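You operate a simulated robot arm through the tools that you are given. There is no shell and no other tool.

Carry out the task below with a simulated robot arm. There is one attempt and no reset: what you move stays moved.

TASK
Raise the table leaf, slide its bar out and move both green bottles on to it. Set down upright: green bottle.
Where things are to end (x, y in the base frame): green bottle within 0.06 m of [1, 0.26]; green bottle within 0.06 m of [1.06, 0.32].

Only the result counts: the job must be done as asked and must still hold three seconds after the hand-in. Knocking over, shifting, dropping, spilling or breaking anything else fails it.

THE ROBOT
A 6-joint arm with a fingered hand, fixed in place. Base frame: the origin is on the floor under the middle of its stand, x ahead of it, y to its left, z up. Units: m, rad, N and s.
It reaches about 1.346 m from its shoulder. Its first joint turns from -2.601 to 2.601 rad. Payload 3.5 kg.
The tool frame sits at the grasp point between the pads (the TCP): z along the fingers, y along the line on which they close. The tips reach 0.026 m beyond it. The gripper opens to 0.132 m; its body begins 0.073 m behind the TCP. The gripper is a hand of 4 fingers: y runs from the thumb to the fingers, the wrist lies at [0, 0, -0.234] in the tool frame.
Orientation is that of the tool frame in the base frame, as a unit quaternion [x, y, z, w]. With the fingers straight down and closing along the base's y, the tool's x points along the base's -x, its y along +y and its z along -z.

THE INTERFACE
- The arm moves only by the tool move_arm. Its argument "increments" is one flat list of numbers, 6 for each row, row after row: the shift along the base's x, y, z in units of 150 mm (1.0 is 150 mm), then the turn, a rotation vector about the base's x, y, z in units of 45 degrees (1.0 is 45 degrees). In form: [x, y, z, wx, wy, wz, x, y, z, wx, wy, wz, ...]. A call has 1 to 20 rows; each row is the pose to reach, as a shift and turn from the pose commanded when the call began. A call with a number of a shift or a turn outside -1 to 1 is refused whole. Rows are played at 5 a second. More than 0.05 m and 0.15 rad between two rows, and nothing of the call is played. A pose out of reach is approached as far as the arm can. The call stops where the force on the tool passes 40 N (or 10 N more than at its start, if that is more) or the arm is blocked; 0.2 s more then pass. In this call time passes only in rows, and 0.2 s behind the last. It gives the time, the measured TCP pose, the force on the tool (base axes), the opening and the grip force at its end, in the units of the frame above (readings bear some noise), with the torque about the TCP (base axes, N m) and any sound that the robot's microphone picked up.
- Cameras (640 x 400 px; columns grow to the right, rows downward): "scene" is fixed at [0.2201, -0.499, 1.2036]; the picture's right is [0.67, -0.74, 0.00], its down [-0.31, -0.28, -0.91] and it looks along [0.67, 0.61, -0.42] (base axes); focal length 344 px, centre (320, 200). "wrist" rides on the gripper at [0.068, 0.002, -0.097] in the tool frame; the picture's right is [-0.02, 1.00, 0.00], its down [-0.82, -0.02, -0.58] and it looks along [-0.58, -0.02, 0.82] (tool axes); focal length 270 px, centre (320, 200). There is no depth. A picture from a camera that has moved, and an enlarged one, comes with that camera's place and axes in the base frame and with its lens.
- grab_frame(camera): a new picture of that camera. No time passes.
- move_column(by): slides the trunk up (or, below 0, down) by that many m; the arm rides with it, the base frame stays. It gives what a move gives, with no picture.
- move_fingers(finger1, finger2, finger3, thumb_bend): sets how far each is bent, from 0 (flat) to 1 (curled in); at 0.3 the hand is open as for a grip, at 0.7 the pads meet at the TCP. One left out holds its place. A second passes; each finger stops where it meets its share of the squeeze, and holds until it gets a number again. It is the only way to open and close the hand. It gives what a move gives, with no picture; readings hold the bend of each and the force on the fingers (four entries, about 0 where the hand has none), thumb and palm.
- inspect(camera, box): a new picture of the part [left, top, right, bottom] of that camera's present view, enlarged. No time passes.
- sign_off(): hands the job in; it is judged then, once.

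Places have to be worked out from the pictures, the camera data and where the tool is seen. Open the gripper and draw the arm clear of the work before you hand the job in, unless the task says otherwise.

The tools are called after "Call:" as a command line: name --argument value ..., lists and objects as JSON in quotes. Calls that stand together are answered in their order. move_arm: Moves the arm, as the interface text tells. Its arguments: {"type":"object","properties":{"increments":{"type":"array"}},"required":["increments"]} The other tools are called the same way: move_column (by) moves the trunk up or down; move_fingers (finger1, finger2, finger3, thumb_bend) moves the fingers one by one; grab_frame (camera) takes a picture; inspect (camera, box) takes an enlarged picture of a part of a camera's view; sign_off () hands the job in.

At the start:

```text
clock: 0.0
tcp_pos: [0.7006, 0.023, 0.9514]
tool_rot: [0.0, 1.0, 0.0, 0.0]
force: [-0.4, 0.0, 0.6]
moment: [-0.02, -0.01, 0.02]
gripper_width: 0.1323
grasp_force: 0.0
shape: jaw
bend: [0.3, 0.3, 0.3, 0.3]
finger forces: [0.1, 0.0, 0.1, 0.0, 0.0, 0.1]
trunk travel left (down, up): [-0.85, 0.12]
```

scene: 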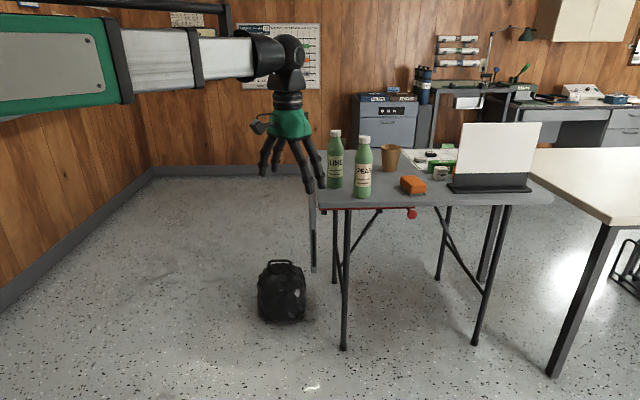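
wrist: 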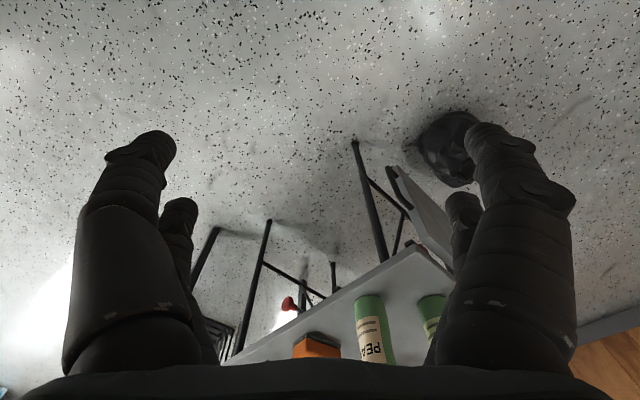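

I'll start by looking at the table, its hanging leaf and the bar (red part under the edge) in enlarged pictures.

Call:
inspect --camera "scene" --box '[260, 110, 440, 225]'

Call:
inspect --camera "scene" --box '[290, 180, 450, 280]'

Call:
inspect --camera "wrist" --box '[180, 130, 500, 370]'

```text
3.48 times, centred on (350, 168) of scene
camera zoom: at [0.2201, -0.499, 1.2036], right [0.67, -0.74, 0.0], down [-0.31, -0.28, -0.91], along [0.67, 0.61, -0.42], focal length 1196 px, centre (216, 313)
```

zoom: 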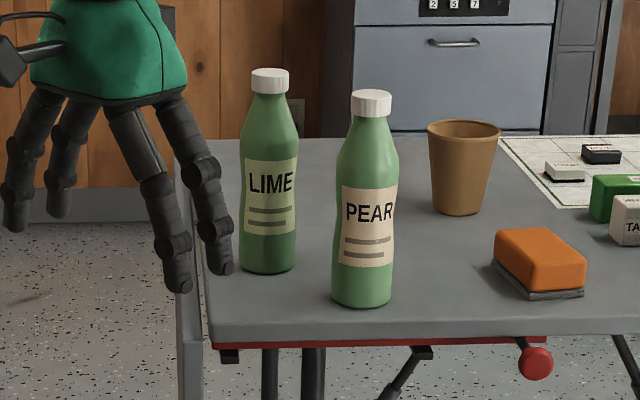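

```text
4.00 times, centred on (370, 230) of scene
camera zoom: at [0.2201, -0.499, 1.2036], right [0.67, -0.74, 0.0], down [-0.31, -0.28, -0.91], along [0.67, 0.61, -0.42], focal length 1375 px, centre (120, 80)
```

zoom: 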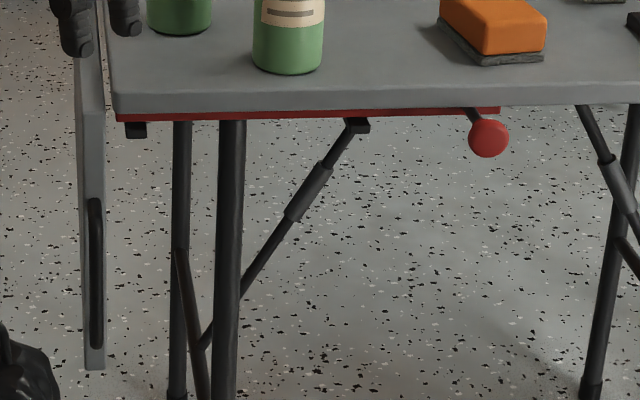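

```text
1.67 times, centred on (340, 250) of wrist
camera zoom: at [0.6294, 0.0254, 1.0482], right [0.02, 1.0, 0.0], down [0.81, -0.02, 0.58], along [0.58, -0.01, -0.82], focal length 450 px, centre (287, 117)
```

zoom: 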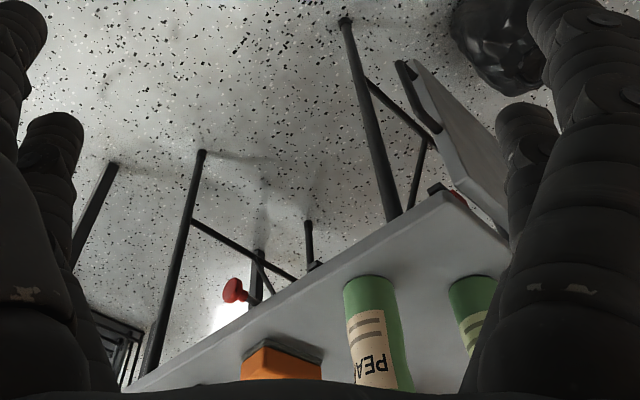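

The table is turned about 45° and its top is near z≈0.72. The left leaf hangs straight down with a black handle on its near edge, and a red bar with a knob sits under the front edge. I'll zoom in further on the handle, knob and bar before I move.

Call:
inspect --camera "scene" --box '[295, 195, 355, 275]'

Call:
inspect --camera "scene" --box '[360, 185, 440, 235]'

Call:
inspect --camera "wrist" --box '[370, 140, 480, 290]'

Call:
inspect --camera "scene" --box '[0, 0, 330, 206]'

```text
5.00 times, centred on (325, 235) of scene
camera zoom: at [0.2201, -0.499, 1.2036], right [0.67, -0.74, 0.0], down [-0.31, -0.28, -0.91], along [0.67, 0.61, -0.42], focal length 1719 px, centre (295, 25)
```

zoom: 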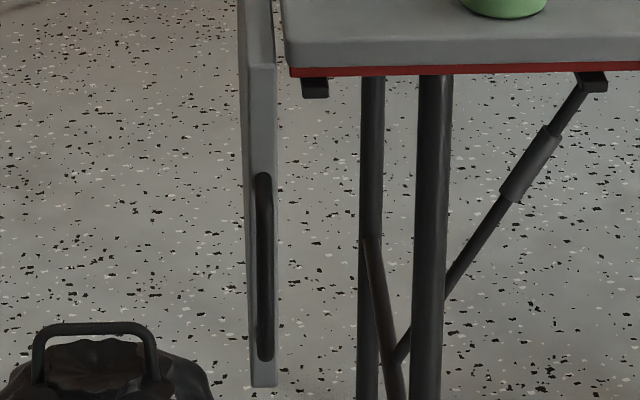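

```text
8.00 times, centred on (400, 210) of scene
camera zoom: at [0.2201, -0.499, 1.2036], right [0.67, -0.74, 0.0], down [-0.31, -0.28, -0.91], along [0.67, 0.61, -0.42], focal length 2751 px, centre (-320, 120)
```

zoom: 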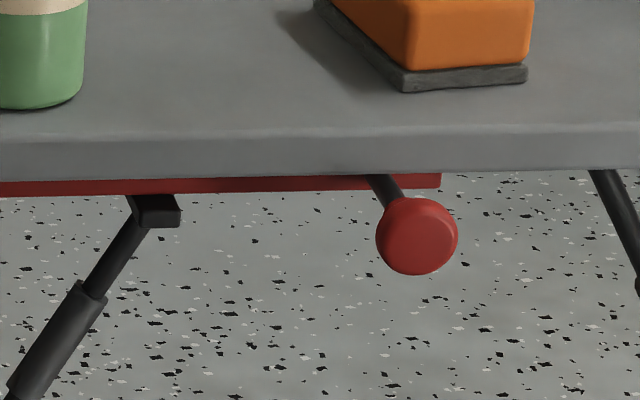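

```text
2.67 times, centred on (425, 215) of wrist
camera zoom: at [0.6294, 0.0254, 1.0482], right [0.02, 1.0, 0.0], down [0.81, -0.02, 0.58], along [0.58, -0.01, -0.82], focal length 721 px, centre (40, 160)
```

zoom: 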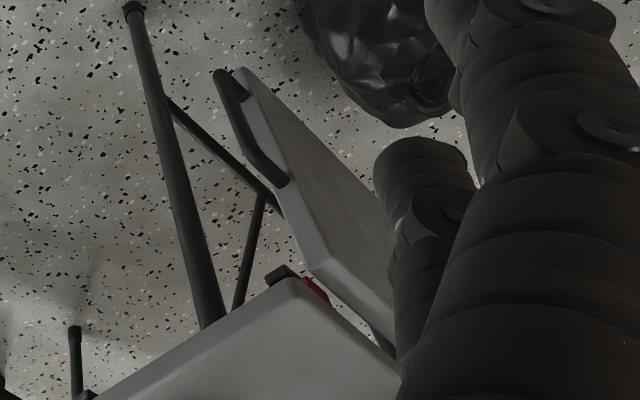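

```text
1.94 times, centred on (165, 103) of scene
camera zoom: at [0.2201, -0.499, 1.2036], right [0.67, -0.74, 0.0], down [-0.31, -0.28, -0.91], along [0.67, 0.61, -0.42], focal length 667 px, centre (621, 388)
```

zoom: 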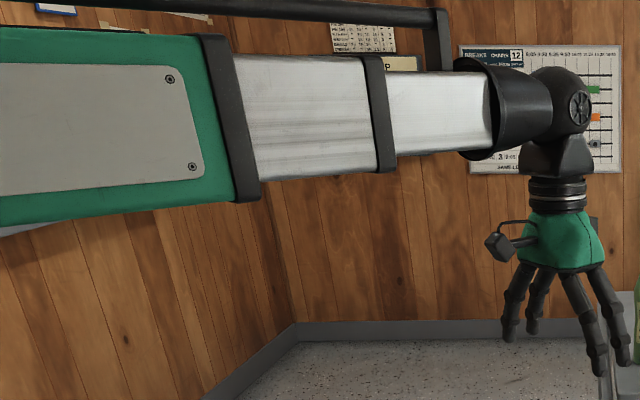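

The arm is a telescoping boom. The leaf hangs from z≈0.705 to 0.442 in the plane about 15 mm left of the table corner at (0.97, 0.19), and its D-handle is centred near (0.94, 0.18, 0.55). There is nothing below the hand, so I'll lower the trunk to bring the boom to that height.

Call:
move_column --by -0.4

```text
clock: 3.8
tcp_pos: [0.6993, 0.0245, 0.5512]
tool_rot: [0.0, 1.0, 0.001, 0.001]
force: [0.6, -0.9, -0.5]
moment: [0.01, -0.02, 0.04]
gripper_width: 0.1319
grasp_force: 0.1
shape: jaw
bend: [0.3, 0.3, 0.3, 0.3]
finger forces: [0.1, 0.0, 0.1, 0.0, 0.0, 0.0]
trunk travel left (down, up): [-0.45, 0.52]
```

Trunk is down and the TCP is at z≈0.55. Now I'll tilt the hand forward by 45°, keeping the wrist about where it is and well clear of the table corner.

Call:
move_arm --increments '[0.125, 0, 0.058, 0, -0.125, 0, 0.25, 0, 0.117, 0, -0.25, 0, 0.375, 0, 0.175, 0, -0.375, 0, 0.5, 0, 0.233, 0, -0.5, 0, 0.625, 0, 0.292, 0, -0.625, 0, 0.75, 0, 0.35, 0, -0.75, 0, 0.875, 0, 0.408, 0, -0.875, 0, 1, 0, 0.467, 0, -1, 0]'

```text
clock: 5.6
tcp_pos: [0.8511, 0.0235, 0.6198]
tool_rot: [-0.001, 0.923, 0.001, 0.384]
force: [-0.1, -1.1, 0.1]
moment: [0.03, 0.03, 0.02]
gripper_width: 0.1318
grasp_force: 0.2
shape: jaw
bend: [0.3, 0.3, 0.3, 0.3]
finger forces: [0.1, 0.0, 0.0, 0.0, 0.0, 0.1]
out of reach, approached as far as the arm can: row 1, 2, 3, 4, 5, 6, 7
trunk travel left (down, up): [-0.45, 0.52]
```

The tilt worked, with final pose as commanded. Next I'll yaw and pitch to point the fingers horizontally along the leaf edge direction (~46°), ending about 10 cm short of the handle.

Call:
move_arm --increments '[0.012, 0.055, -0.047, 0.04, -0.0945, 0.0968, 0.024, 0.11, -0.093, 0.08, -0.189, 0.1936, 0.036, 0.165, -0.14, 0.12, -0.2835, 0.2904, 0.048, 0.22, -0.187, 0.16, -0.378, 0.3872, 0.06, 0.275, -0.2335, 0.2005, -0.4725, 0.484, 0.072, 0.33, -0.28, 0.2406, -0.567, 0.5808, 0.084, 0.385, -0.327, 0.2807, -0.6615, 0.6776, 0.096, 0.44, -0.3736, 0.3208, -0.756, 0.7744, 0.108, 0.495, -0.42, 0.3609, -0.8505, 0.8712, 0.12, 0.55, -0.467, 0.401, -0.945, 0.968]'

Call:
grab_frame --camera "scene"

Call:
grab_frame --camera "wrist"

```text
clock: 7.8
tcp_pos: [0.8736, 0.1129, 0.7678]
tool_rot: [-0.255, 0.686, 0.279, 0.622]
force: [0.3, -0.7, -0.4]
moment: [0.0, -0.01, 0.0]
gripper_width: 0.1322
grasp_force: 0.0
shape: jaw
bend: [0.3, 0.3, 0.3, 0.3]
finger forces: [0.0, 0.1, 0.0, 0.0, 0.0, 0.0]
out of reach, approached as far as the arm can: row 1, 2, 3, 4, 5, 6, 7, 8, 9, 10
trunk travel left (down, up): [-0.45, 0.52]
```

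```text
taken
```

scene: 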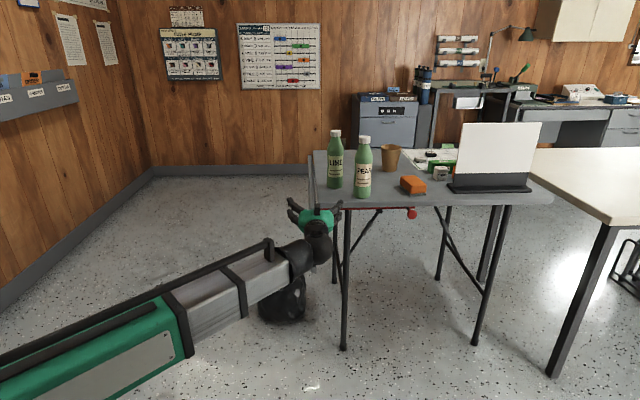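

```text
taken
camera wrist: at [0.7941, 0.0469, 0.7074], right [-0.69, 0.72, 0.09], down [-0.32, -0.42, 0.85], along [0.65, 0.56, 0.51], focal length 270 px, centre (320, 200)
```

wrist: 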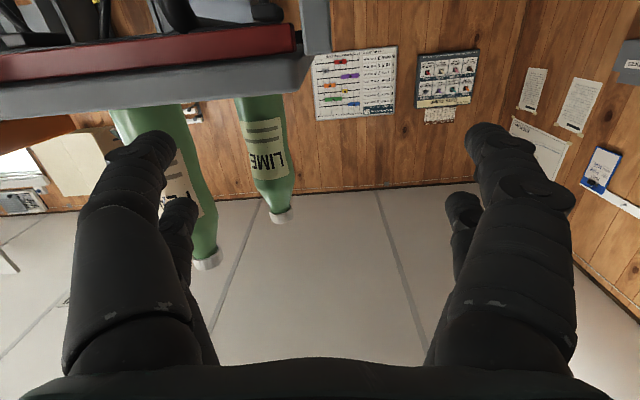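

The wrist could not go lower than z≈0.785, so the boom seems limited in dipping. The orientation is about right, so I'll lower the trunk by 0.22 instead, since the hand is about 10 cm clear of the table edge.

Call:
move_column --by -0.22

Call:
grab_frame --camera "wrist"

Call:
grab_frame --camera "scene"

```text
clock: 10.2
tcp_pos: [0.873, 0.1124, 0.548]
tool_rot: [-0.253, 0.687, 0.278, 0.621]
force: [0.0, -0.4, -0.5]
moment: [0.01, -0.02, 0.02]
gripper_width: 0.132
grasp_force: 0.0
shape: jaw
bend: [0.3, 0.3, 0.3, 0.3]
finger forces: [0.0, 0.0, 0.0, 0.0, 0.0, 0.0]
trunk travel left (down, up): [-0.23, 0.74]
```

```text
taken
camera wrist: at [0.794, 0.0469, 0.4872], right [-0.69, 0.72, 0.09], down [-0.32, -0.42, 0.85], along [0.65, 0.56, 0.51], focal length 270 px, centre (320, 200)
```

wrist: 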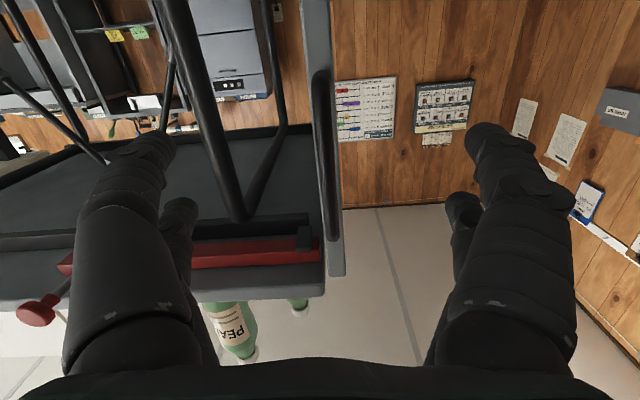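

```text
taken
```

scene: 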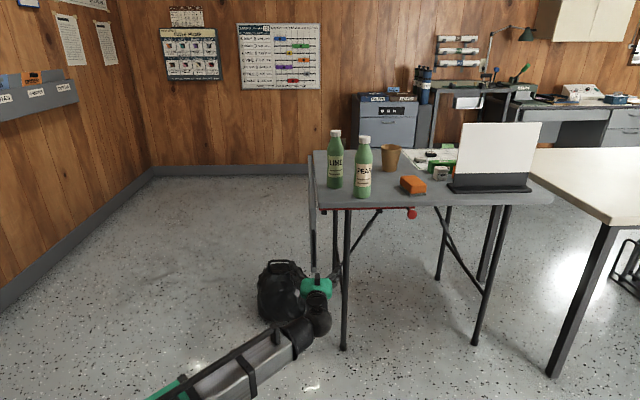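

The handle and leaf edge are now visible between the fingers in the wrist view, near the centre column. I'll zoom in to fix its position accurately.

Call:
inspect --camera "wrist" --box '[240, 20, 400, 290]'

Call:
inspect --camera "scene" --box '[240, 190, 360, 350]'

```text
1.48 times, centred on (320, 155) of wrist
camera zoom: at [0.794, 0.0469, 0.4872], right [-0.69, 0.72, 0.09], down [-0.32, -0.42, 0.85], along [0.65, 0.56, 0.51], focal length 400 px, centre (320, 267)
```

zoom: 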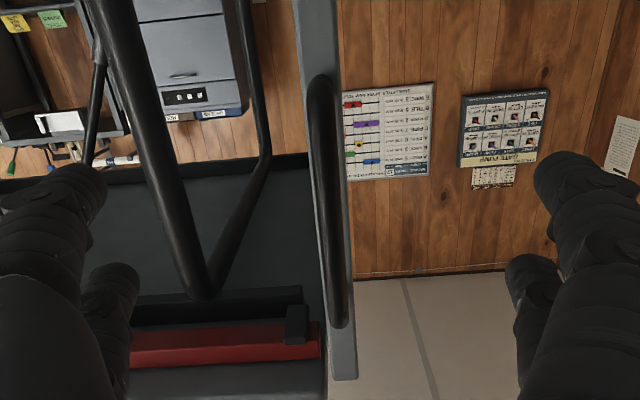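

```text
2.50 times, centred on (300, 270) of scene
camera zoom: at [0.2201, -0.499, 1.2036], right [0.67, -0.74, 0.0], down [-0.31, -0.28, -0.91], along [0.67, 0.61, -0.42], focal length 860 px, centre (370, 25)
```

zoom: 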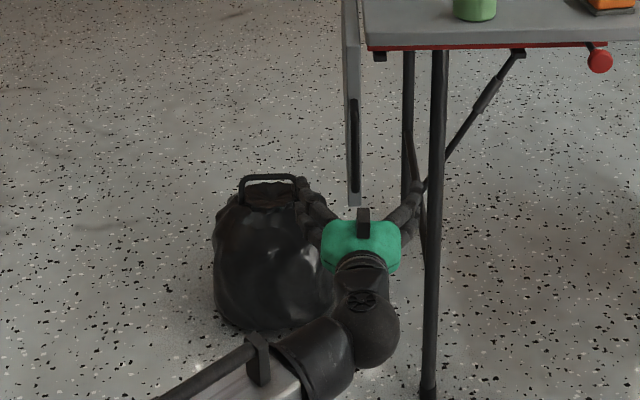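

Triangulation puts the handle bar at about (0.925, 0.17), from z≈0.505 to 0.64, and the hand is aligned sideways with it. I'll play one zero row to see whether the commanded pose matches the measured one.

Call:
move_arm --increments '[0, 0, 0, 0, 0, 0]'

```text
clock: 10.6
tcp_pos: [0.8723, 0.1134, 0.5479]
tool_rot: [-0.253, 0.687, 0.278, 0.622]
force: [-0.1, 0.3, 1.0]
moment: [0.0, 0.02, -0.03]
gripper_width: 0.132
grasp_force: 0.0
shape: jaw
bend: [0.3, 0.3, 0.3, 0.3]
finger forces: [0.0, 0.1, 0.0, 0.0, 0.0, 0.0]
trunk travel left (down, up): [-0.23, 0.74]
```

The commanded and measured poses agree. I'll straighten the hand to horizontal and advance halfway (4 cm) to the handle.

Call:
move_arm --increments '[0.06, 0.062, 0.02, 0.002, -0.041, 0.01, 0.12, 0.125, 0.04, 0.004, -0.082, 0.02, 0.185, 0.192, 0.06, 0.006, -0.123, 0.031]'

Call:
inspect --camera "wrist" --box '[200, 0, 440, 300]'

```text
clock: 11.4
tcp_pos: [0.9007, 0.1469, 0.5511]
tool_rot: [-0.255, 0.684, 0.284, 0.622]
force: [-0.4, 0.1, 0.0]
moment: [0.0, 0.01, 0.02]
gripper_width: 0.1316
grasp_force: 0.0
shape: jaw
bend: [0.3, 0.3, 0.3, 0.3]
finger forces: [0.0, 0.0, 0.0, 0.0, 0.1, 0.1]
out of reach, approached as far as the arm can: row 1, 2, 3
trunk travel left (down, up): [-0.23, 0.74]
```

```text
1.33 times, centred on (320, 150) of wrist
camera zoom: at [0.8233, 0.0803, 0.4883], right [-0.7, 0.71, 0.1], down [-0.31, -0.43, 0.85], along [0.64, 0.57, 0.52], focal length 360 px, centre (320, 267)
```

zoom: 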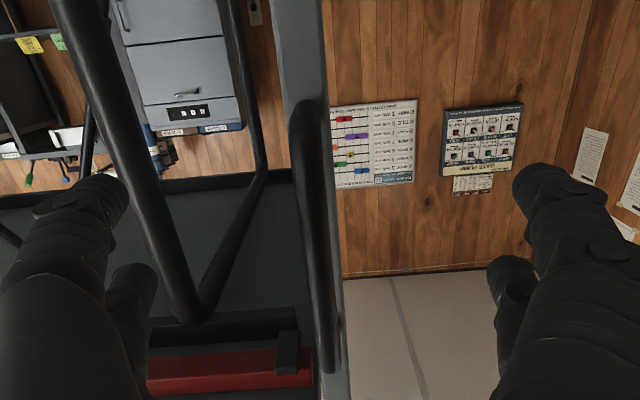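

The hand still tilts about 4° because the boom sits at its lower pitch limit. I'll lower the trunk 0.12 to give the boom room to pitch upward, then raise the hand back with the arm.

Call:
move_column --by -0.12

Call:
move_arm --increments '[0, 0, 0.2, 0.0013, -0.03, 0.0, 0, 0, 0.4, 0.0026, -0.06, 0.0, 0, 0, 0.6, 0.004, -0.09, 0, 0, 0, 0.8, 0.006, -0.12, 0]'

```text
clock: 12.9
tcp_pos: [0.9005, 0.146, 0.4302]
tool_rot: [-0.256, 0.683, 0.284, 0.622]
force: [0.7, -0.6, 0.5]
moment: [0.0, -0.01, -0.03]
gripper_width: 0.132
grasp_force: 0.1
shape: jaw
bend: [0.3, 0.3, 0.3, 0.3]
finger forces: [0.0, 0.0, 0.0, 0.0, 0.0, 0.0]
trunk travel left (down, up): [-0.11, 0.86]
```

```text
clock: 13.9
tcp_pos: [0.8996, 0.1517, 0.4313]
tool_rot: [-0.252, 0.683, 0.284, 0.624]
force: [-0.2, -1.1, 0.3]
moment: [-0.02, 0.0, 0.02]
gripper_width: 0.1317
grasp_force: 0.1
shape: jaw
bend: [0.3, 0.3, 0.3, 0.3]
finger forces: [0.0, 0.0, 0.0, 0.0, 0.0, 0.1]
out of reach, approached as far as the arm can: row 1, 2, 3, 4
trunk travel left (down, up): [-0.11, 0.86]
```

Now it's clear that arm moves can't change the wrist height: only the column does that, and the TCP must sit at wrist height when the hand is horizontal (currently z≈0.445). I'll straighten the hand with that in mind, back off from the handle, and shift to the inner side of the leaf so I can push it out and up from behind with closed fingers.

Call:
move_arm --increments '[-0.125, -0.13, 0.047, -0.006, -0.06, 0.015, -0.25, -0.26, 0.093, -0.0115, -0.12, 0.031, -0.139, -0.368, 0.093, -0.0115, -0.12, 0.031, -0.028, -0.477, 0.093, -0.0115, -0.12, 0.031, 0.083, -0.585, 0.093, -0.0115, -0.12, 0.031]'

Call:
move_fingers --finger1 0.7 --finger2 0.7 --finger3 0.7 --thumb_bend 0.7

Call:
grab_frame --camera "wrist"

Call:
inspect --camera "scene" --box '[250, 190, 450, 350]'

```text
clock: 15.1
tcp_pos: [0.9148, 0.0648, 0.43]
tool_rot: [-0.254, 0.684, 0.293, 0.618]
force: [0.2, 0.7, -0.2]
moment: [0.0, 0.03, 0.03]
gripper_width: 0.1318
grasp_force: 0.0
shape: jaw
bend: [0.3, 0.3, 0.3, 0.3]
finger forces: [0.0, 0.1, 0.0, 0.0, 0.0, 0.0]
out of reach, approached as far as the arm can: row 1, 2, 3, 4, 5
trunk travel left (down, up): [-0.11, 0.86]
```

```text
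clock: 16.1
tcp_pos: [0.9153, 0.0655, 0.4307]
tool_rot: [-0.253, 0.684, 0.293, 0.619]
force: [-0.1, -0.2, 0.1]
moment: [-0.03, -0.01, -0.01]
gripper_width: 0.0015
grasp_force: 0.0
shape: fingers
bend: [0.7, 0.7, 0.7, 0.7]
finger forces: [0.0, 0.0, 0.1, 0.0, 0.0, 0.0]
trunk travel left (down, up): [-0.11, 0.86]
```

```text
taken
camera wrist: at [0.8372, -0.0012, 0.3687], right [-0.7, 0.7, 0.11], down [-0.3, -0.44, 0.85], along [0.64, 0.56, 0.52], focal length 270 px, centre (320, 200)
```

wrist: 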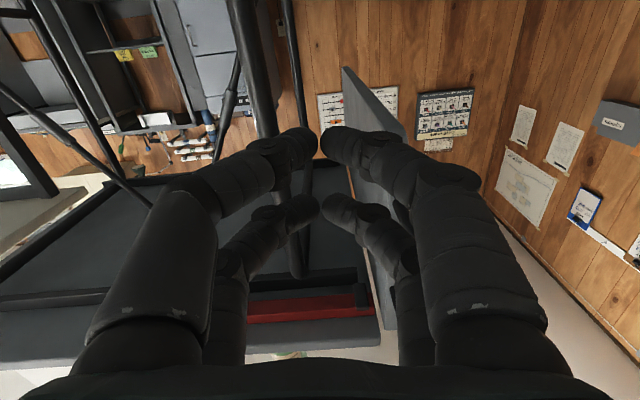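

```text
2.50 times, centred on (350, 270) of scene
camera zoom: at [0.2201, -0.499, 1.2036], right [0.67, -0.74, 0.0], down [-0.31, -0.28, -0.91], along [0.67, 0.61, -0.42], focal length 860 px, centre (245, 25)
```

zoom: 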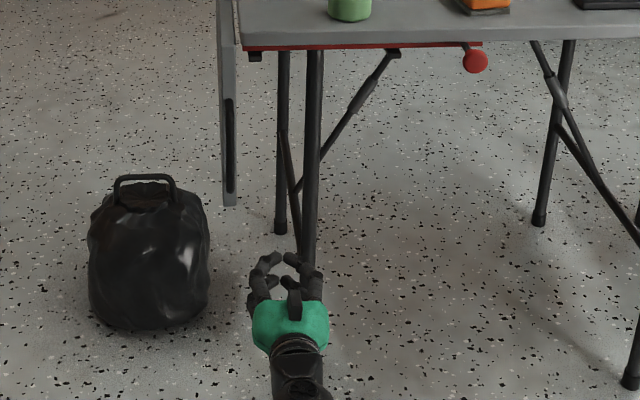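

The residual ~4° down-tilt comes from a wrist-roll limit, which is acceptable. The closed fingers sit at e1≈0.047 (between leaf and front leg), but the leaf's lower edge is at z≈0.44, so I'll raise the column 0.07 and look again before inserting.

Call:
move_column --by 0.07

Call:
move_arm --increments '[0.12, 0.124, -0.03, -0.018, 0.018, 0, 0.24, 0.248, -0.062, -0.037, 0.035, 0, 0.35, 0.362, -0.062, -0.037, 0.035, 0, 0.46, 0.476, -0.062, -0.037, 0.035, 0]'

Call:
grab_frame --camera "wrist"

Call:
inspect --camera "scene" --box '[280, 190, 400, 310]'

```text
clock: 17.1
tcp_pos: [0.9145, 0.0665, 0.5005]
tool_rot: [-0.252, 0.684, 0.292, 0.619]
force: [0.5, 0.8, -0.7]
moment: [0.02, 0.03, 0.03]
gripper_width: 0.0016
grasp_force: 0.1
shape: fingers
bend: [0.7, 0.7, 0.7, 0.7]
finger forces: [0.0, 0.0, 0.1, 0.0, 0.0, 0.1]
trunk travel left (down, up): [-0.18, 0.79]
```

```text
clock: 18.1
tcp_pos: [0.9848, 0.1364, 0.492]
tool_rot: [-0.258, 0.696, 0.285, 0.606]
force: [-0.2, -0.2, -1.1]
moment: [0.0, 0.01, -0.01]
gripper_width: 0.0015
grasp_force: 0.0
shape: fingers
bend: [0.7, 0.7, 0.7, 0.7]
finger forces: [0.0, 0.0, 0.0, 0.0, 0.0, 0.0]
trunk travel left (down, up): [-0.18, 0.79]
```

```text
taken
camera wrist: at [0.906, 0.0681, 0.4334], right [-0.7, 0.7, 0.11], down [-0.28, -0.41, 0.87], along [0.66, 0.58, 0.49], focal length 270 px, centre (320, 200)
```

wrist: 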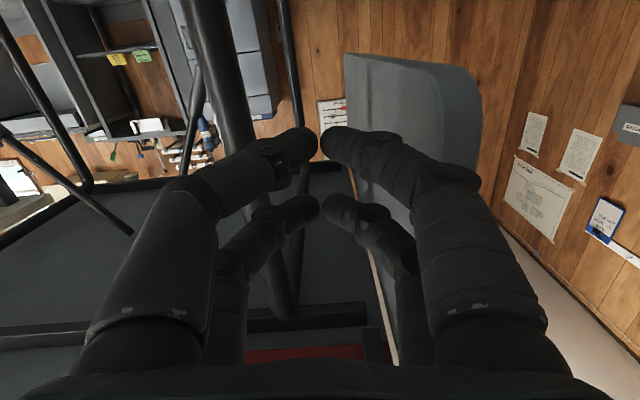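

```text
3.33 times, centred on (340, 250) of scene
camera zoom: at [0.2201, -0.499, 1.2036], right [0.67, -0.74, 0.0], down [-0.31, -0.28, -0.91], along [0.67, 0.61, -0.42], focal length 1146 px, centre (253, 33)
```

zoom: 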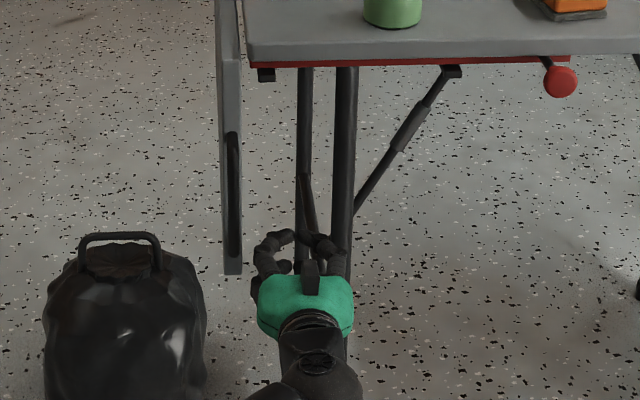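

The fingertips are level with the leaf's near edge, between the leaf's inner face (right in the picture) and the front leg (left), with room on both sides. I'll advance 4.5 cm so the tips pass behind the leaf.

Call:
move_arm --increments '[0.07, 0.072, 0, 0, 0, 0, 0.14, 0.144, 0, 0, 0, 0, 0.209, 0.216, 0, 0, 0, 0]'

Call:
grab_frame --camera "wrist"

```text
clock: 18.9
tcp_pos: [1.0147, 0.1686, 0.491]
tool_rot: [-0.257, 0.696, 0.285, 0.607]
force: [-0.9, 0.3, 0.4]
moment: [-0.01, -0.01, 0.03]
gripper_width: 0.0014
grasp_force: 0.0
shape: fingers
bend: [0.7, 0.7, 0.7, 0.7]
finger forces: [0.0, 0.1, 0.1, 0.1, 0.0, 0.1]
trunk travel left (down, up): [-0.18, 0.79]
```

```text
taken
camera wrist: at [0.9357, 0.1006, 0.4337], right [-0.7, 0.7, 0.11], down [-0.28, -0.42, 0.87], along [0.65, 0.58, 0.49], focal length 270 px, centre (320, 200)
```

wrist: 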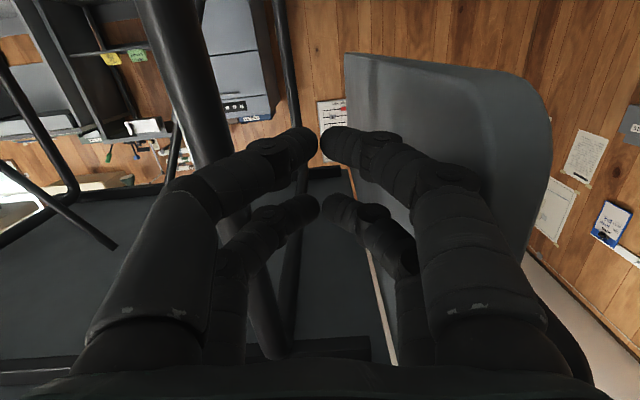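

The tips are about 4 cm behind the leaf. Now I push outward (-e1) by 10 cm to start swinging it out.

Call:
move_arm --increments '[-0.08, 0.077, 0, 0, 0, 0, -0.16, 0.154, 0, 0, 0, 0, -0.24, 0.231, 0, 0, 0, 0, -0.32, 0.309, 0, 0, 0, 0, -0.4, 0.386, 0, 0, 0, 0, -0.479, 0.463, 0, 0, 0, 0]'

Call:
grab_frame --camera "wrist"

Call:
inspect --camera "scene" --box '[250, 180, 400, 310]'

```text
clock: 20.3
tcp_pos: [0.9431, 0.2388, 0.4903]
tool_rot: [-0.259, 0.696, 0.286, 0.605]
force: [4.2, -5.7, -0.3]
moment: [0.16, 0.04, 0.22]
gripper_width: 0.0013
grasp_force: 3.0
shape: fingers
bend: [0.7, 0.7, 0.69, 0.7]
finger forces: [0.1, 6.1, 0.0, 0.0, 0.0, 0.1]
trunk travel left (down, up): [-0.18, 0.79]
```

```text
taken
camera wrist: at [0.8637, 0.1707, 0.4332], right [-0.7, 0.7, 0.11], down [-0.28, -0.41, 0.87], along [0.66, 0.58, 0.49], focal length 270 px, centre (320, 200)
```

wrist: 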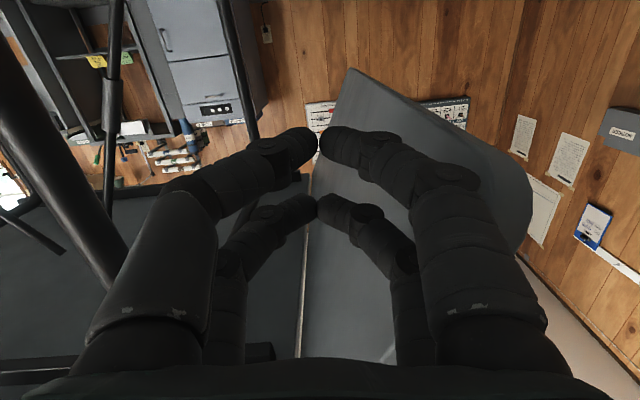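

```text
3.08 times, centred on (325, 245) of scene
camera zoom: at [0.2201, -0.499, 1.2036], right [0.67, -0.74, 0.0], down [-0.31, -0.28, -0.91], along [0.67, 0.61, -0.42], focal length 1058 px, centre (305, 62)
```

zoom: 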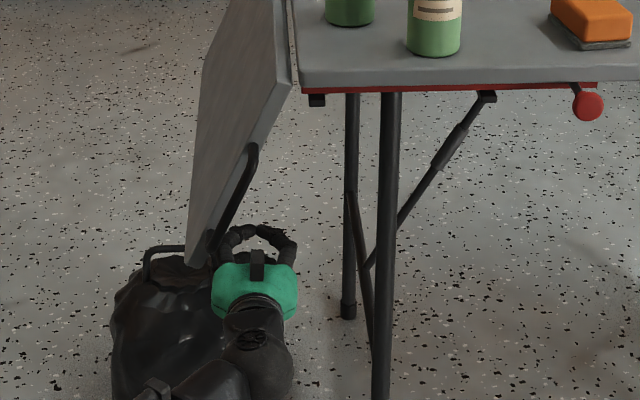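

The leaf has swung out about 25° with only ~7 N of force. I'll raise the column 8 cm so the fingers slide up along its inner face and open it further.

Call:
move_column --by 0.08

Call:
grab_frame --camera "wrist"

Call:
inspect --camera "scene" --box '[250, 160, 400, 290]'

```text
clock: 21.5
tcp_pos: [0.9431, 0.2385, 0.5722]
tool_rot: [-0.258, 0.696, 0.286, 0.606]
force: [5.6, -3.3, -1.9]
moment: [0.11, 0.03, 0.11]
gripper_width: 0.0011
grasp_force: 3.4
shape: fingers
bend: [0.7, 0.7, 0.69, 0.7]
finger forces: [0.0, 6.6, 0.0, 0.0, 0.1, 0.0]
trunk travel left (down, up): [-0.26, 0.71]
```

```text
taken
camera wrist: at [0.8643, 0.1706, 0.5133], right [-0.7, 0.7, 0.11], down [-0.28, -0.42, 0.87], along [0.66, 0.58, 0.49], focal length 270 px, centre (320, 200)
```

wrist: 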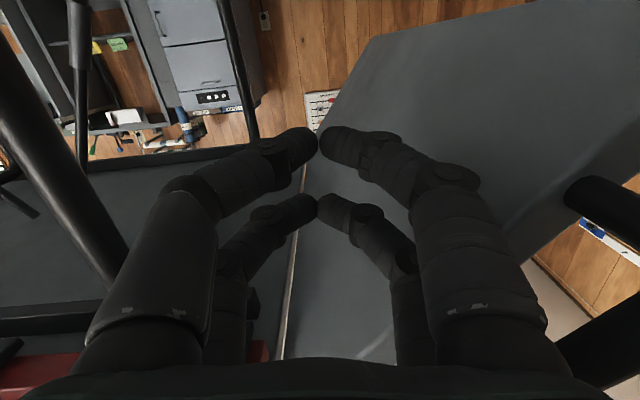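

```text
3.08 times, centred on (325, 225) of scene
camera zoom: at [0.2201, -0.499, 1.2036], right [0.67, -0.74, 0.0], down [-0.31, -0.28, -0.91], along [0.67, 0.61, -0.42], focal length 1058 px, centre (305, 123)
```

zoom: 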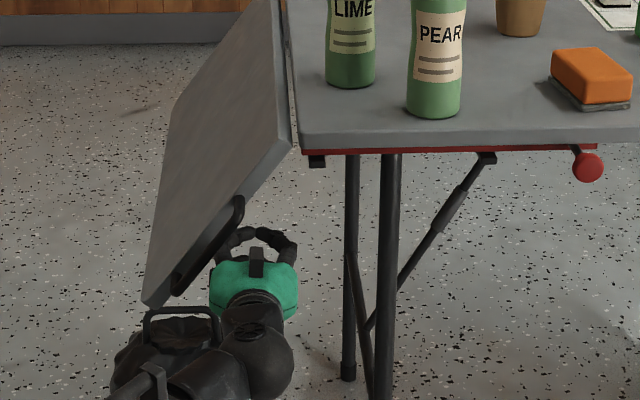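

The leaf is at roughly 40°. I'll push outward another 8 cm at this height.

Call:
move_arm --increments '[-0.077, 0.074, 0, 0, 0, 0, -0.153, 0.148, 0, 0, 0, 0, -0.23, 0.223, 0, 0, 0, 0, -0.306, 0.297, 0, 0, 0, 0, -0.383, 0.371, 0, 0, 0, 0]'

Call:
move_column --by 0.05

Call:
grab_frame --camera "wrist"

Call:
inspect --camera "scene" --box '[220, 140, 400, 290]'

```text
clock: 22.7
tcp_pos: [0.8867, 0.2931, 0.5713]
tool_rot: [-0.258, 0.696, 0.285, 0.607]
force: [5.2, -6.4, -5.6]
moment: [0.12, -0.06, 0.2]
gripper_width: 0.0011
grasp_force: 4.3
shape: fingers
bend: [0.7, 0.69, 0.69, 0.7]
finger forces: [0.0, 8.8, 0.0, 0.1, 0.1, 0.1]
trunk travel left (down, up): [-0.26, 0.71]
```

```text
clock: 23.6
tcp_pos: [0.8859, 0.2944, 0.6218]
tool_rot: [-0.257, 0.696, 0.286, 0.606]
force: [0.4, 0.2, -3.7]
moment: [-0.04, -0.11, -0.03]
gripper_width: 0.0011
grasp_force: 1.9
shape: fingers
bend: [0.7, 0.7, 0.7, 0.7]
finger forces: [0.1, 3.2, 0.0, 0.1, 0.0, 0.0]
trunk travel left (down, up): [-0.31, 0.66]
```

```text
taken
camera wrist: at [0.807, 0.2261, 0.5636], right [-0.7, 0.7, 0.11], down [-0.28, -0.42, 0.87], along [0.66, 0.58, 0.49], focal length 270 px, centre (320, 200)
```

wrist: 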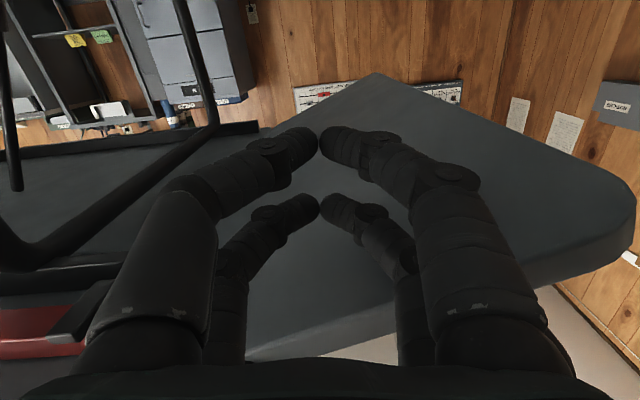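

```text
2.67 times, centred on (310, 215) of scene
camera zoom: at [0.2201, -0.499, 1.2036], right [0.67, -0.74, 0.0], down [-0.31, -0.28, -0.91], along [0.67, 0.61, -0.42], focal length 917 px, centre (347, 160)
```

zoom: 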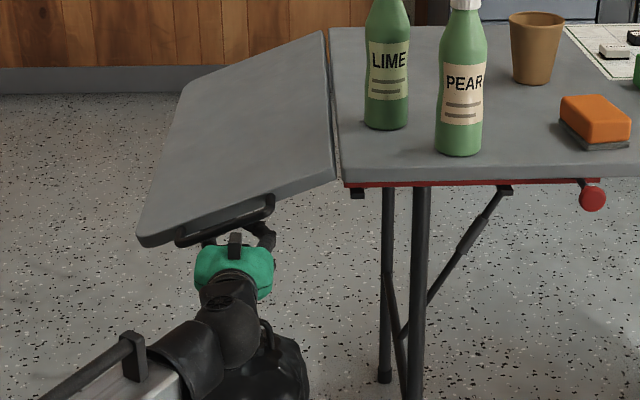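

The leaf is now about 17° short of horizontal and only ~4 N rests on the fingers. I'll raise another 2.5 cm.

Call:
move_column --by 0.025

Call:
inspect --camera "scene" --box '[220, 140, 400, 290]'

Call:
grab_frame --camera "wrist"

```text
clock: 24.3
tcp_pos: [0.887, 0.2941, 0.647]
tool_rot: [-0.257, 0.695, 0.286, 0.607]
force: [-0.5, 1.3, -5.1]
moment: [-0.08, -0.23, -0.06]
gripper_width: 0.0012
grasp_force: 2.4
shape: fingers
bend: [0.7, 0.7, 0.7, 0.7]
finger forces: [0.0, 4.8, 0.1, 0.0, 0.0, 0.0]
trunk travel left (down, up): [-0.335, 0.635]
```

```text
2.67 times, centred on (310, 215) of scene
camera zoom: at [0.2201, -0.499, 1.2036], right [0.67, -0.74, 0.0], down [-0.31, -0.28, -0.91], along [0.67, 0.61, -0.42], focal length 917 px, centre (347, 160)
```

zoom: 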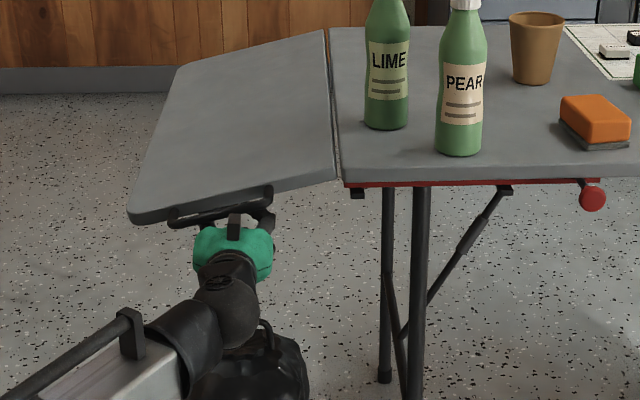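

```text
taken
camera wrist: at [0.8071, 0.226, 0.5885], right [-0.7, 0.7, 0.11], down [-0.28, -0.42, 0.87], along [0.66, 0.58, 0.49], focal length 270 px, centre (320, 200)
```

wrist: 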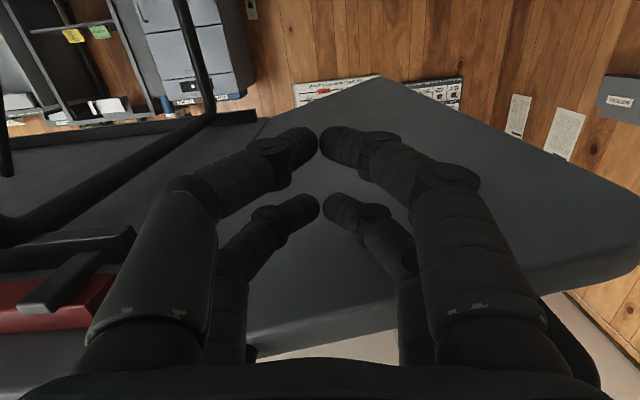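

About 10° to go. I'll raise 1.5 cm more and watch force and sound.

Call:
move_column --by 0.015

Call:
inspect --camera "scene" --box '[220, 140, 400, 290]'

```text
clock: 25.0
tcp_pos: [0.8862, 0.2946, 0.6609]
tool_rot: [-0.257, 0.696, 0.285, 0.607]
force: [-1.2, 1.9, -6.9]
moment: [-0.13, -0.36, -0.08]
gripper_width: 0.0011
grasp_force: 3.0
shape: fingers
bend: [0.7, 0.69, 0.7, 0.7]
finger forces: [0.0, 6.3, 0.1, 0.0, 0.0, 0.0]
trunk travel left (down, up): [-0.35, 0.62]
```

```text
2.67 times, centred on (310, 215) of scene
camera zoom: at [0.2201, -0.499, 1.2036], right [0.67, -0.74, 0.0], down [-0.31, -0.28, -0.91], along [0.67, 0.61, -0.42], focal length 917 px, centre (347, 160)
```

zoom: 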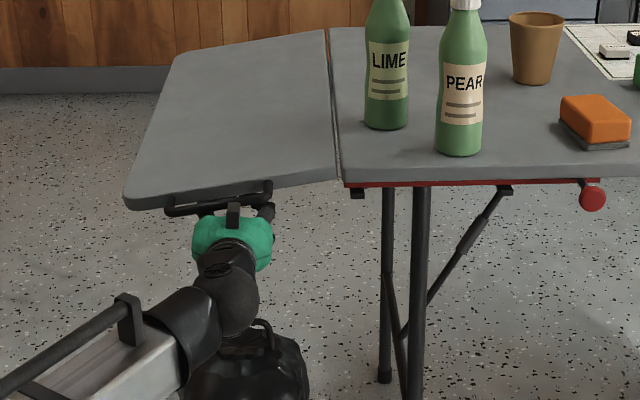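

Still about 5° short. Raising another 1 cm.

Call:
move_column --by 0.01

Call:
inspect --camera "scene" --box '[220, 140, 400, 290]'

```text
clock: 25.6
tcp_pos: [0.8857, 0.295, 0.6709]
tool_rot: [-0.258, 0.696, 0.286, 0.607]
force: [-1.6, 2.7, -8.1]
moment: [-0.2, -0.46, -0.13]
gripper_width: 0.001
grasp_force: 3.5
shape: fingers
bend: [0.7, 0.69, 0.7, 0.7]
finger forces: [0.0, 7.7, 0.1, 0.0, 0.0, 0.0]
trunk travel left (down, up): [-0.36, 0.61]
```

```text
2.67 times, centred on (310, 215) of scene
camera zoom: at [0.2201, -0.499, 1.2036], right [0.67, -0.74, 0.0], down [-0.31, -0.28, -0.91], along [0.67, 0.61, -0.42], focal length 917 px, centre (347, 160)
```

zoom: 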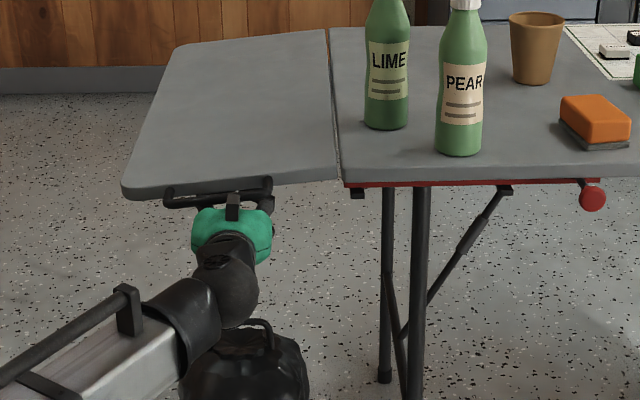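

Nearly level (free edge within ~1 cm). Raising 6 mm more and watching for a stop or click.

Call:
move_column --by 0.006

Call:
inspect --camera "scene" --box '[220, 140, 400, 290]'

```text
clock: 26.1
tcp_pos: [0.8854, 0.2945, 0.6761]
tool_rot: [-0.258, 0.696, 0.285, 0.606]
force: [-4.0, 4.1, -9.1]
moment: [-0.18, -0.52, -0.19]
gripper_width: 0.001
grasp_force: 4.2
shape: fingers
bend: [0.7, 0.69, 0.7, 0.7]
finger forces: [0.0, 9.0, 0.0, 0.0, 0.0, 0.1]
trunk travel left (down, up): [-0.366, 0.604]
```

```text
2.67 times, centred on (310, 215) of scene
camera zoom: at [0.2201, -0.499, 1.2036], right [0.67, -0.74, 0.0], down [-0.31, -0.28, -0.91], along [0.67, 0.61, -0.42], focal length 917 px, centre (347, 160)
```

zoom: 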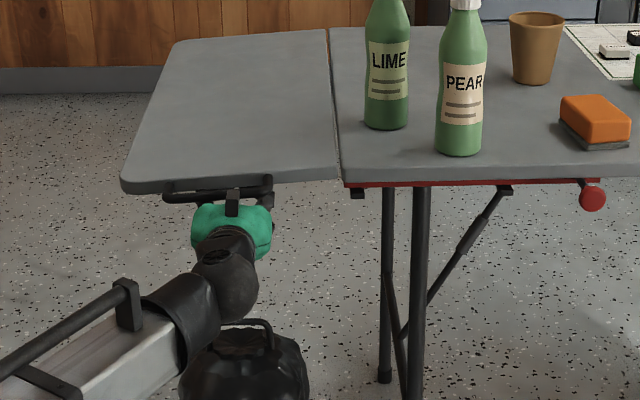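

Force is still only ~10 N with no stop felt. One more 5 mm.

Call:
move_column --by 0.005

Call:
inspect --camera "scene" --box '[260, 170, 380, 250]'

Call:
grab_frame --camera "wrist"

```text
clock: 26.6
tcp_pos: [0.8867, 0.2943, 0.682]
tool_rot: [-0.259, 0.695, 0.286, 0.606]
force: [-2.9, 3.9, -9.6]
moment: [-0.16, -0.59, -0.17]
gripper_width: 0.0013
grasp_force: 4.6
shape: fingers
bend: [0.7, 0.69, 0.7, 0.7]
finger forces: [0.1, 9.2, 0.1, 0.0, 0.0, 0.0]
trunk travel left (down, up): [-0.371, 0.599]
```

```text
5.00 times, centred on (320, 210) of scene
camera zoom: at [0.2201, -0.499, 1.2036], right [0.67, -0.74, 0.0], down [-0.31, -0.28, -0.91], along [0.67, 0.61, -0.42], focal length 1719 px, centre (320, 150)
```

zoom: 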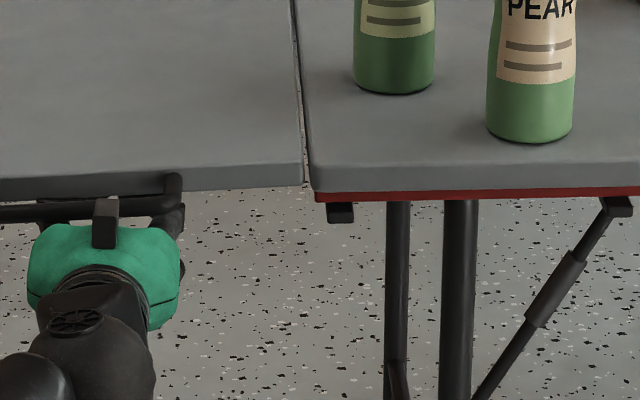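

```text
taken
camera wrist: at [0.8072, 0.226, 0.6241], right [-0.7, 0.7, 0.11], down [-0.28, -0.41, 0.87], along [0.66, 0.58, 0.49], focal length 270 px, centre (320, 200)
```

wrist: 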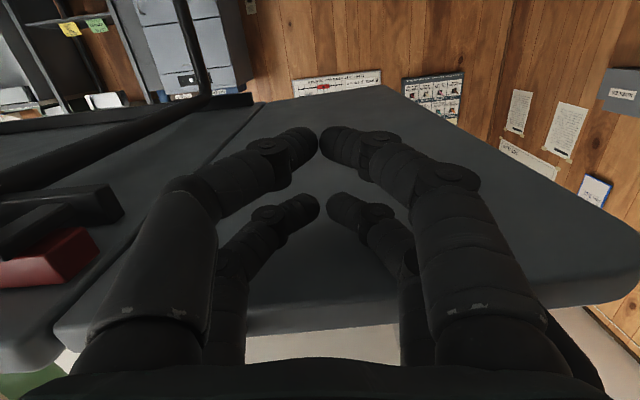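

The leaf edge is still ~2° below the line of the table edge. Raising 5 mm more.

Call:
move_column --by 0.005

Call:
inspect --camera "scene" --box '[240, 170, 400, 250]'

```text
clock: 27.2
tcp_pos: [0.8869, 0.2944, 0.6872]
tool_rot: [-0.257, 0.697, 0.285, 0.606]
force: [-3.5, 3.5, -9.7]
moment: [-0.13, -0.61, -0.13]
gripper_width: 0.001
grasp_force: 4.2
shape: fingers
bend: [0.7, 0.69, 0.7, 0.7]
finger forces: [0.0, 9.2, 0.0, 0.1, 0.0, 0.0]
trunk travel left (down, up): [-0.376, 0.594]
```

```text
4.00 times, centred on (320, 210) of scene
camera zoom: at [0.2201, -0.499, 1.2036], right [0.67, -0.74, 0.0], down [-0.31, -0.28, -0.91], along [0.67, 0.61, -0.42], focal length 1375 px, centre (320, 160)
```

zoom: 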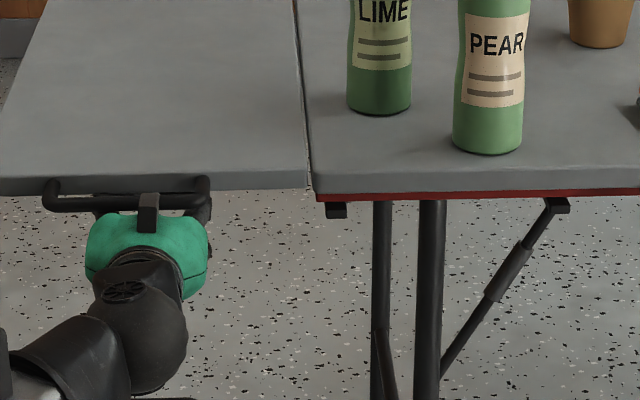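

Almost in line now. I'll raise 4 mm more to find the upper stop or detent.

Call:
move_column --by 0.004

Call:
inspect --camera "scene" --box '[240, 170, 400, 250]'

```text
clock: 27.7
tcp_pos: [0.8861, 0.293, 0.6889]
tool_rot: [-0.258, 0.697, 0.284, 0.606]
force: [-7.1, 1.7, -26.1]
moment: [-0.04, -1.5, -0.09]
gripper_width: 0.0012
grasp_force: 13.2
shape: fingers
bend: [0.7, 0.69, 0.7, 0.7]
finger forces: [0.0, 26.2, 0.1, 0.0, 0.0, 0.0]
trunk travel left (down, up): [-0.38, 0.59]
```

```text
4.00 times, centred on (320, 210) of scene
camera zoom: at [0.2201, -0.499, 1.2036], right [0.67, -0.74, 0.0], down [-0.31, -0.28, -0.91], along [0.67, 0.61, -0.42], focal length 1375 px, centre (320, 160)
```

zoom: 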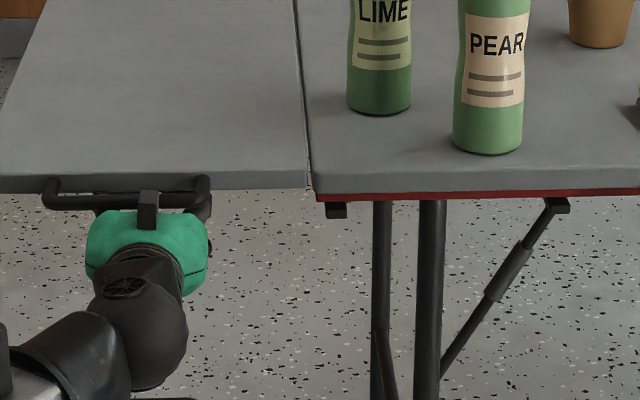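

The force jumped to 26 N, so the leaf is at its upper stop, level with the table. Now I'll lower the hand slightly to see whether the leaf holds itself.

Call:
move_column --by -0.01

Call:
inspect --camera "scene" --box '[240, 170, 400, 250]'

```text
clock: 28.3
tcp_pos: [0.8859, 0.2945, 0.682]
tool_rot: [-0.256, 0.696, 0.286, 0.607]
force: [0.7, -1.1, -0.1]
moment: [-0.01, -0.02, 0.01]
gripper_width: 0.0015
grasp_force: 0.0
shape: fingers
bend: [0.7, 0.7, 0.7, 0.7]
finger forces: [0.0, 0.0, 0.0, 0.0, 0.0, 0.1]
trunk travel left (down, up): [-0.37, 0.6]
```

```text
4.00 times, centred on (320, 210) of scene
camera zoom: at [0.2201, -0.499, 1.2036], right [0.67, -0.74, 0.0], down [-0.31, -0.28, -0.91], along [0.67, 0.61, -0.42], focal length 1375 px, centre (320, 160)
```

zoom: 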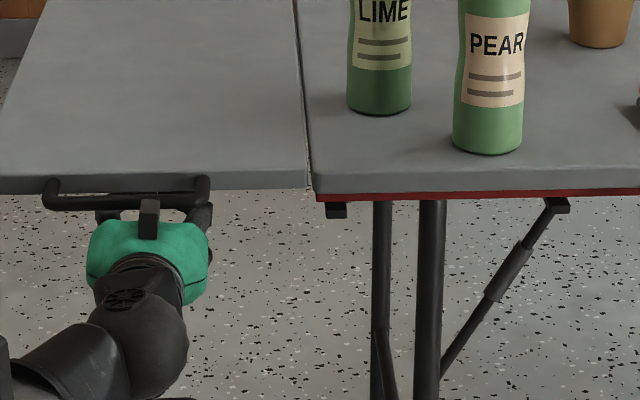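

The force is zero and the leaf stays level, so its hinge holds its own weight. I'll lower the hand 6 cm and withdraw from under the leaf, moving toward the front of the table and then to the knob side.

Call:
move_column --by -0.06

Call:
move_arm --increments '[0, -0.167, 0, 0, 0, 0, 0, -0.333, 0, 0, 0, 0, 0, -0.5, 0, 0, 0, 0, 0, -0.667, 0, 0, 0, 0, 0, -0.833, 0, 0, 0, 0, 0, -1, 0, 0, 0, 0]'

Call:
grab_frame --camera "scene"

Call:
grab_frame --camera "wrist"

```text
clock: 29.3
tcp_pos: [0.8855, 0.294, 0.6216]
tool_rot: [-0.258, 0.696, 0.285, 0.607]
force: [-0.1, 0.2, 0.9]
moment: [-0.02, 0.01, 0.01]
gripper_width: 0.0012
grasp_force: 0.0
shape: fingers
bend: [0.7, 0.7, 0.7, 0.7]
finger forces: [0.0, 0.0, 0.0, 0.0, 0.0, 0.1]
trunk travel left (down, up): [-0.31, 0.66]
```

```text
clock: 30.7
tcp_pos: [0.8862, 0.1445, 0.6212]
tool_rot: [-0.258, 0.695, 0.285, 0.607]
force: [0.0, -0.1, 0.0]
moment: [0.04, -0.02, -0.01]
gripper_width: 0.0012
grasp_force: 0.1
shape: fingers
bend: [0.7, 0.7, 0.7, 0.7]
finger forces: [0.0, 0.0, 0.1, 0.0, 0.0, 0.0]
trunk travel left (down, up): [-0.31, 0.66]
```

```text
taken
```

scene: 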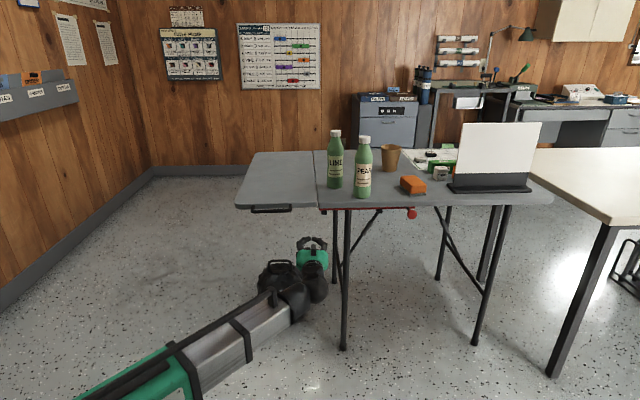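

```text
taken
camera wrist: at [0.807, 0.0758, 0.5636], right [-0.7, 0.7, 0.11], down [-0.28, -0.41, 0.87], along [0.65, 0.58, 0.49], focal length 270 px, centre (320, 200)
```

wrist: 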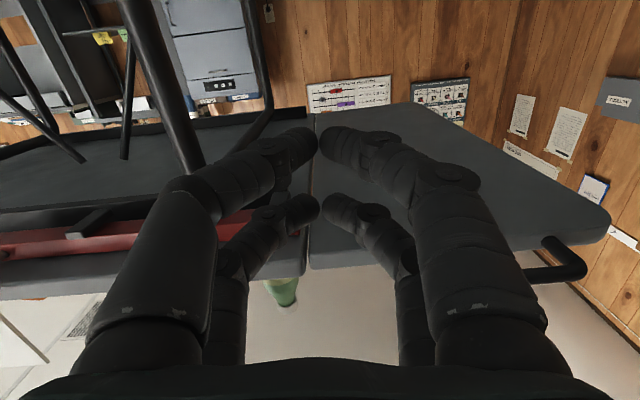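

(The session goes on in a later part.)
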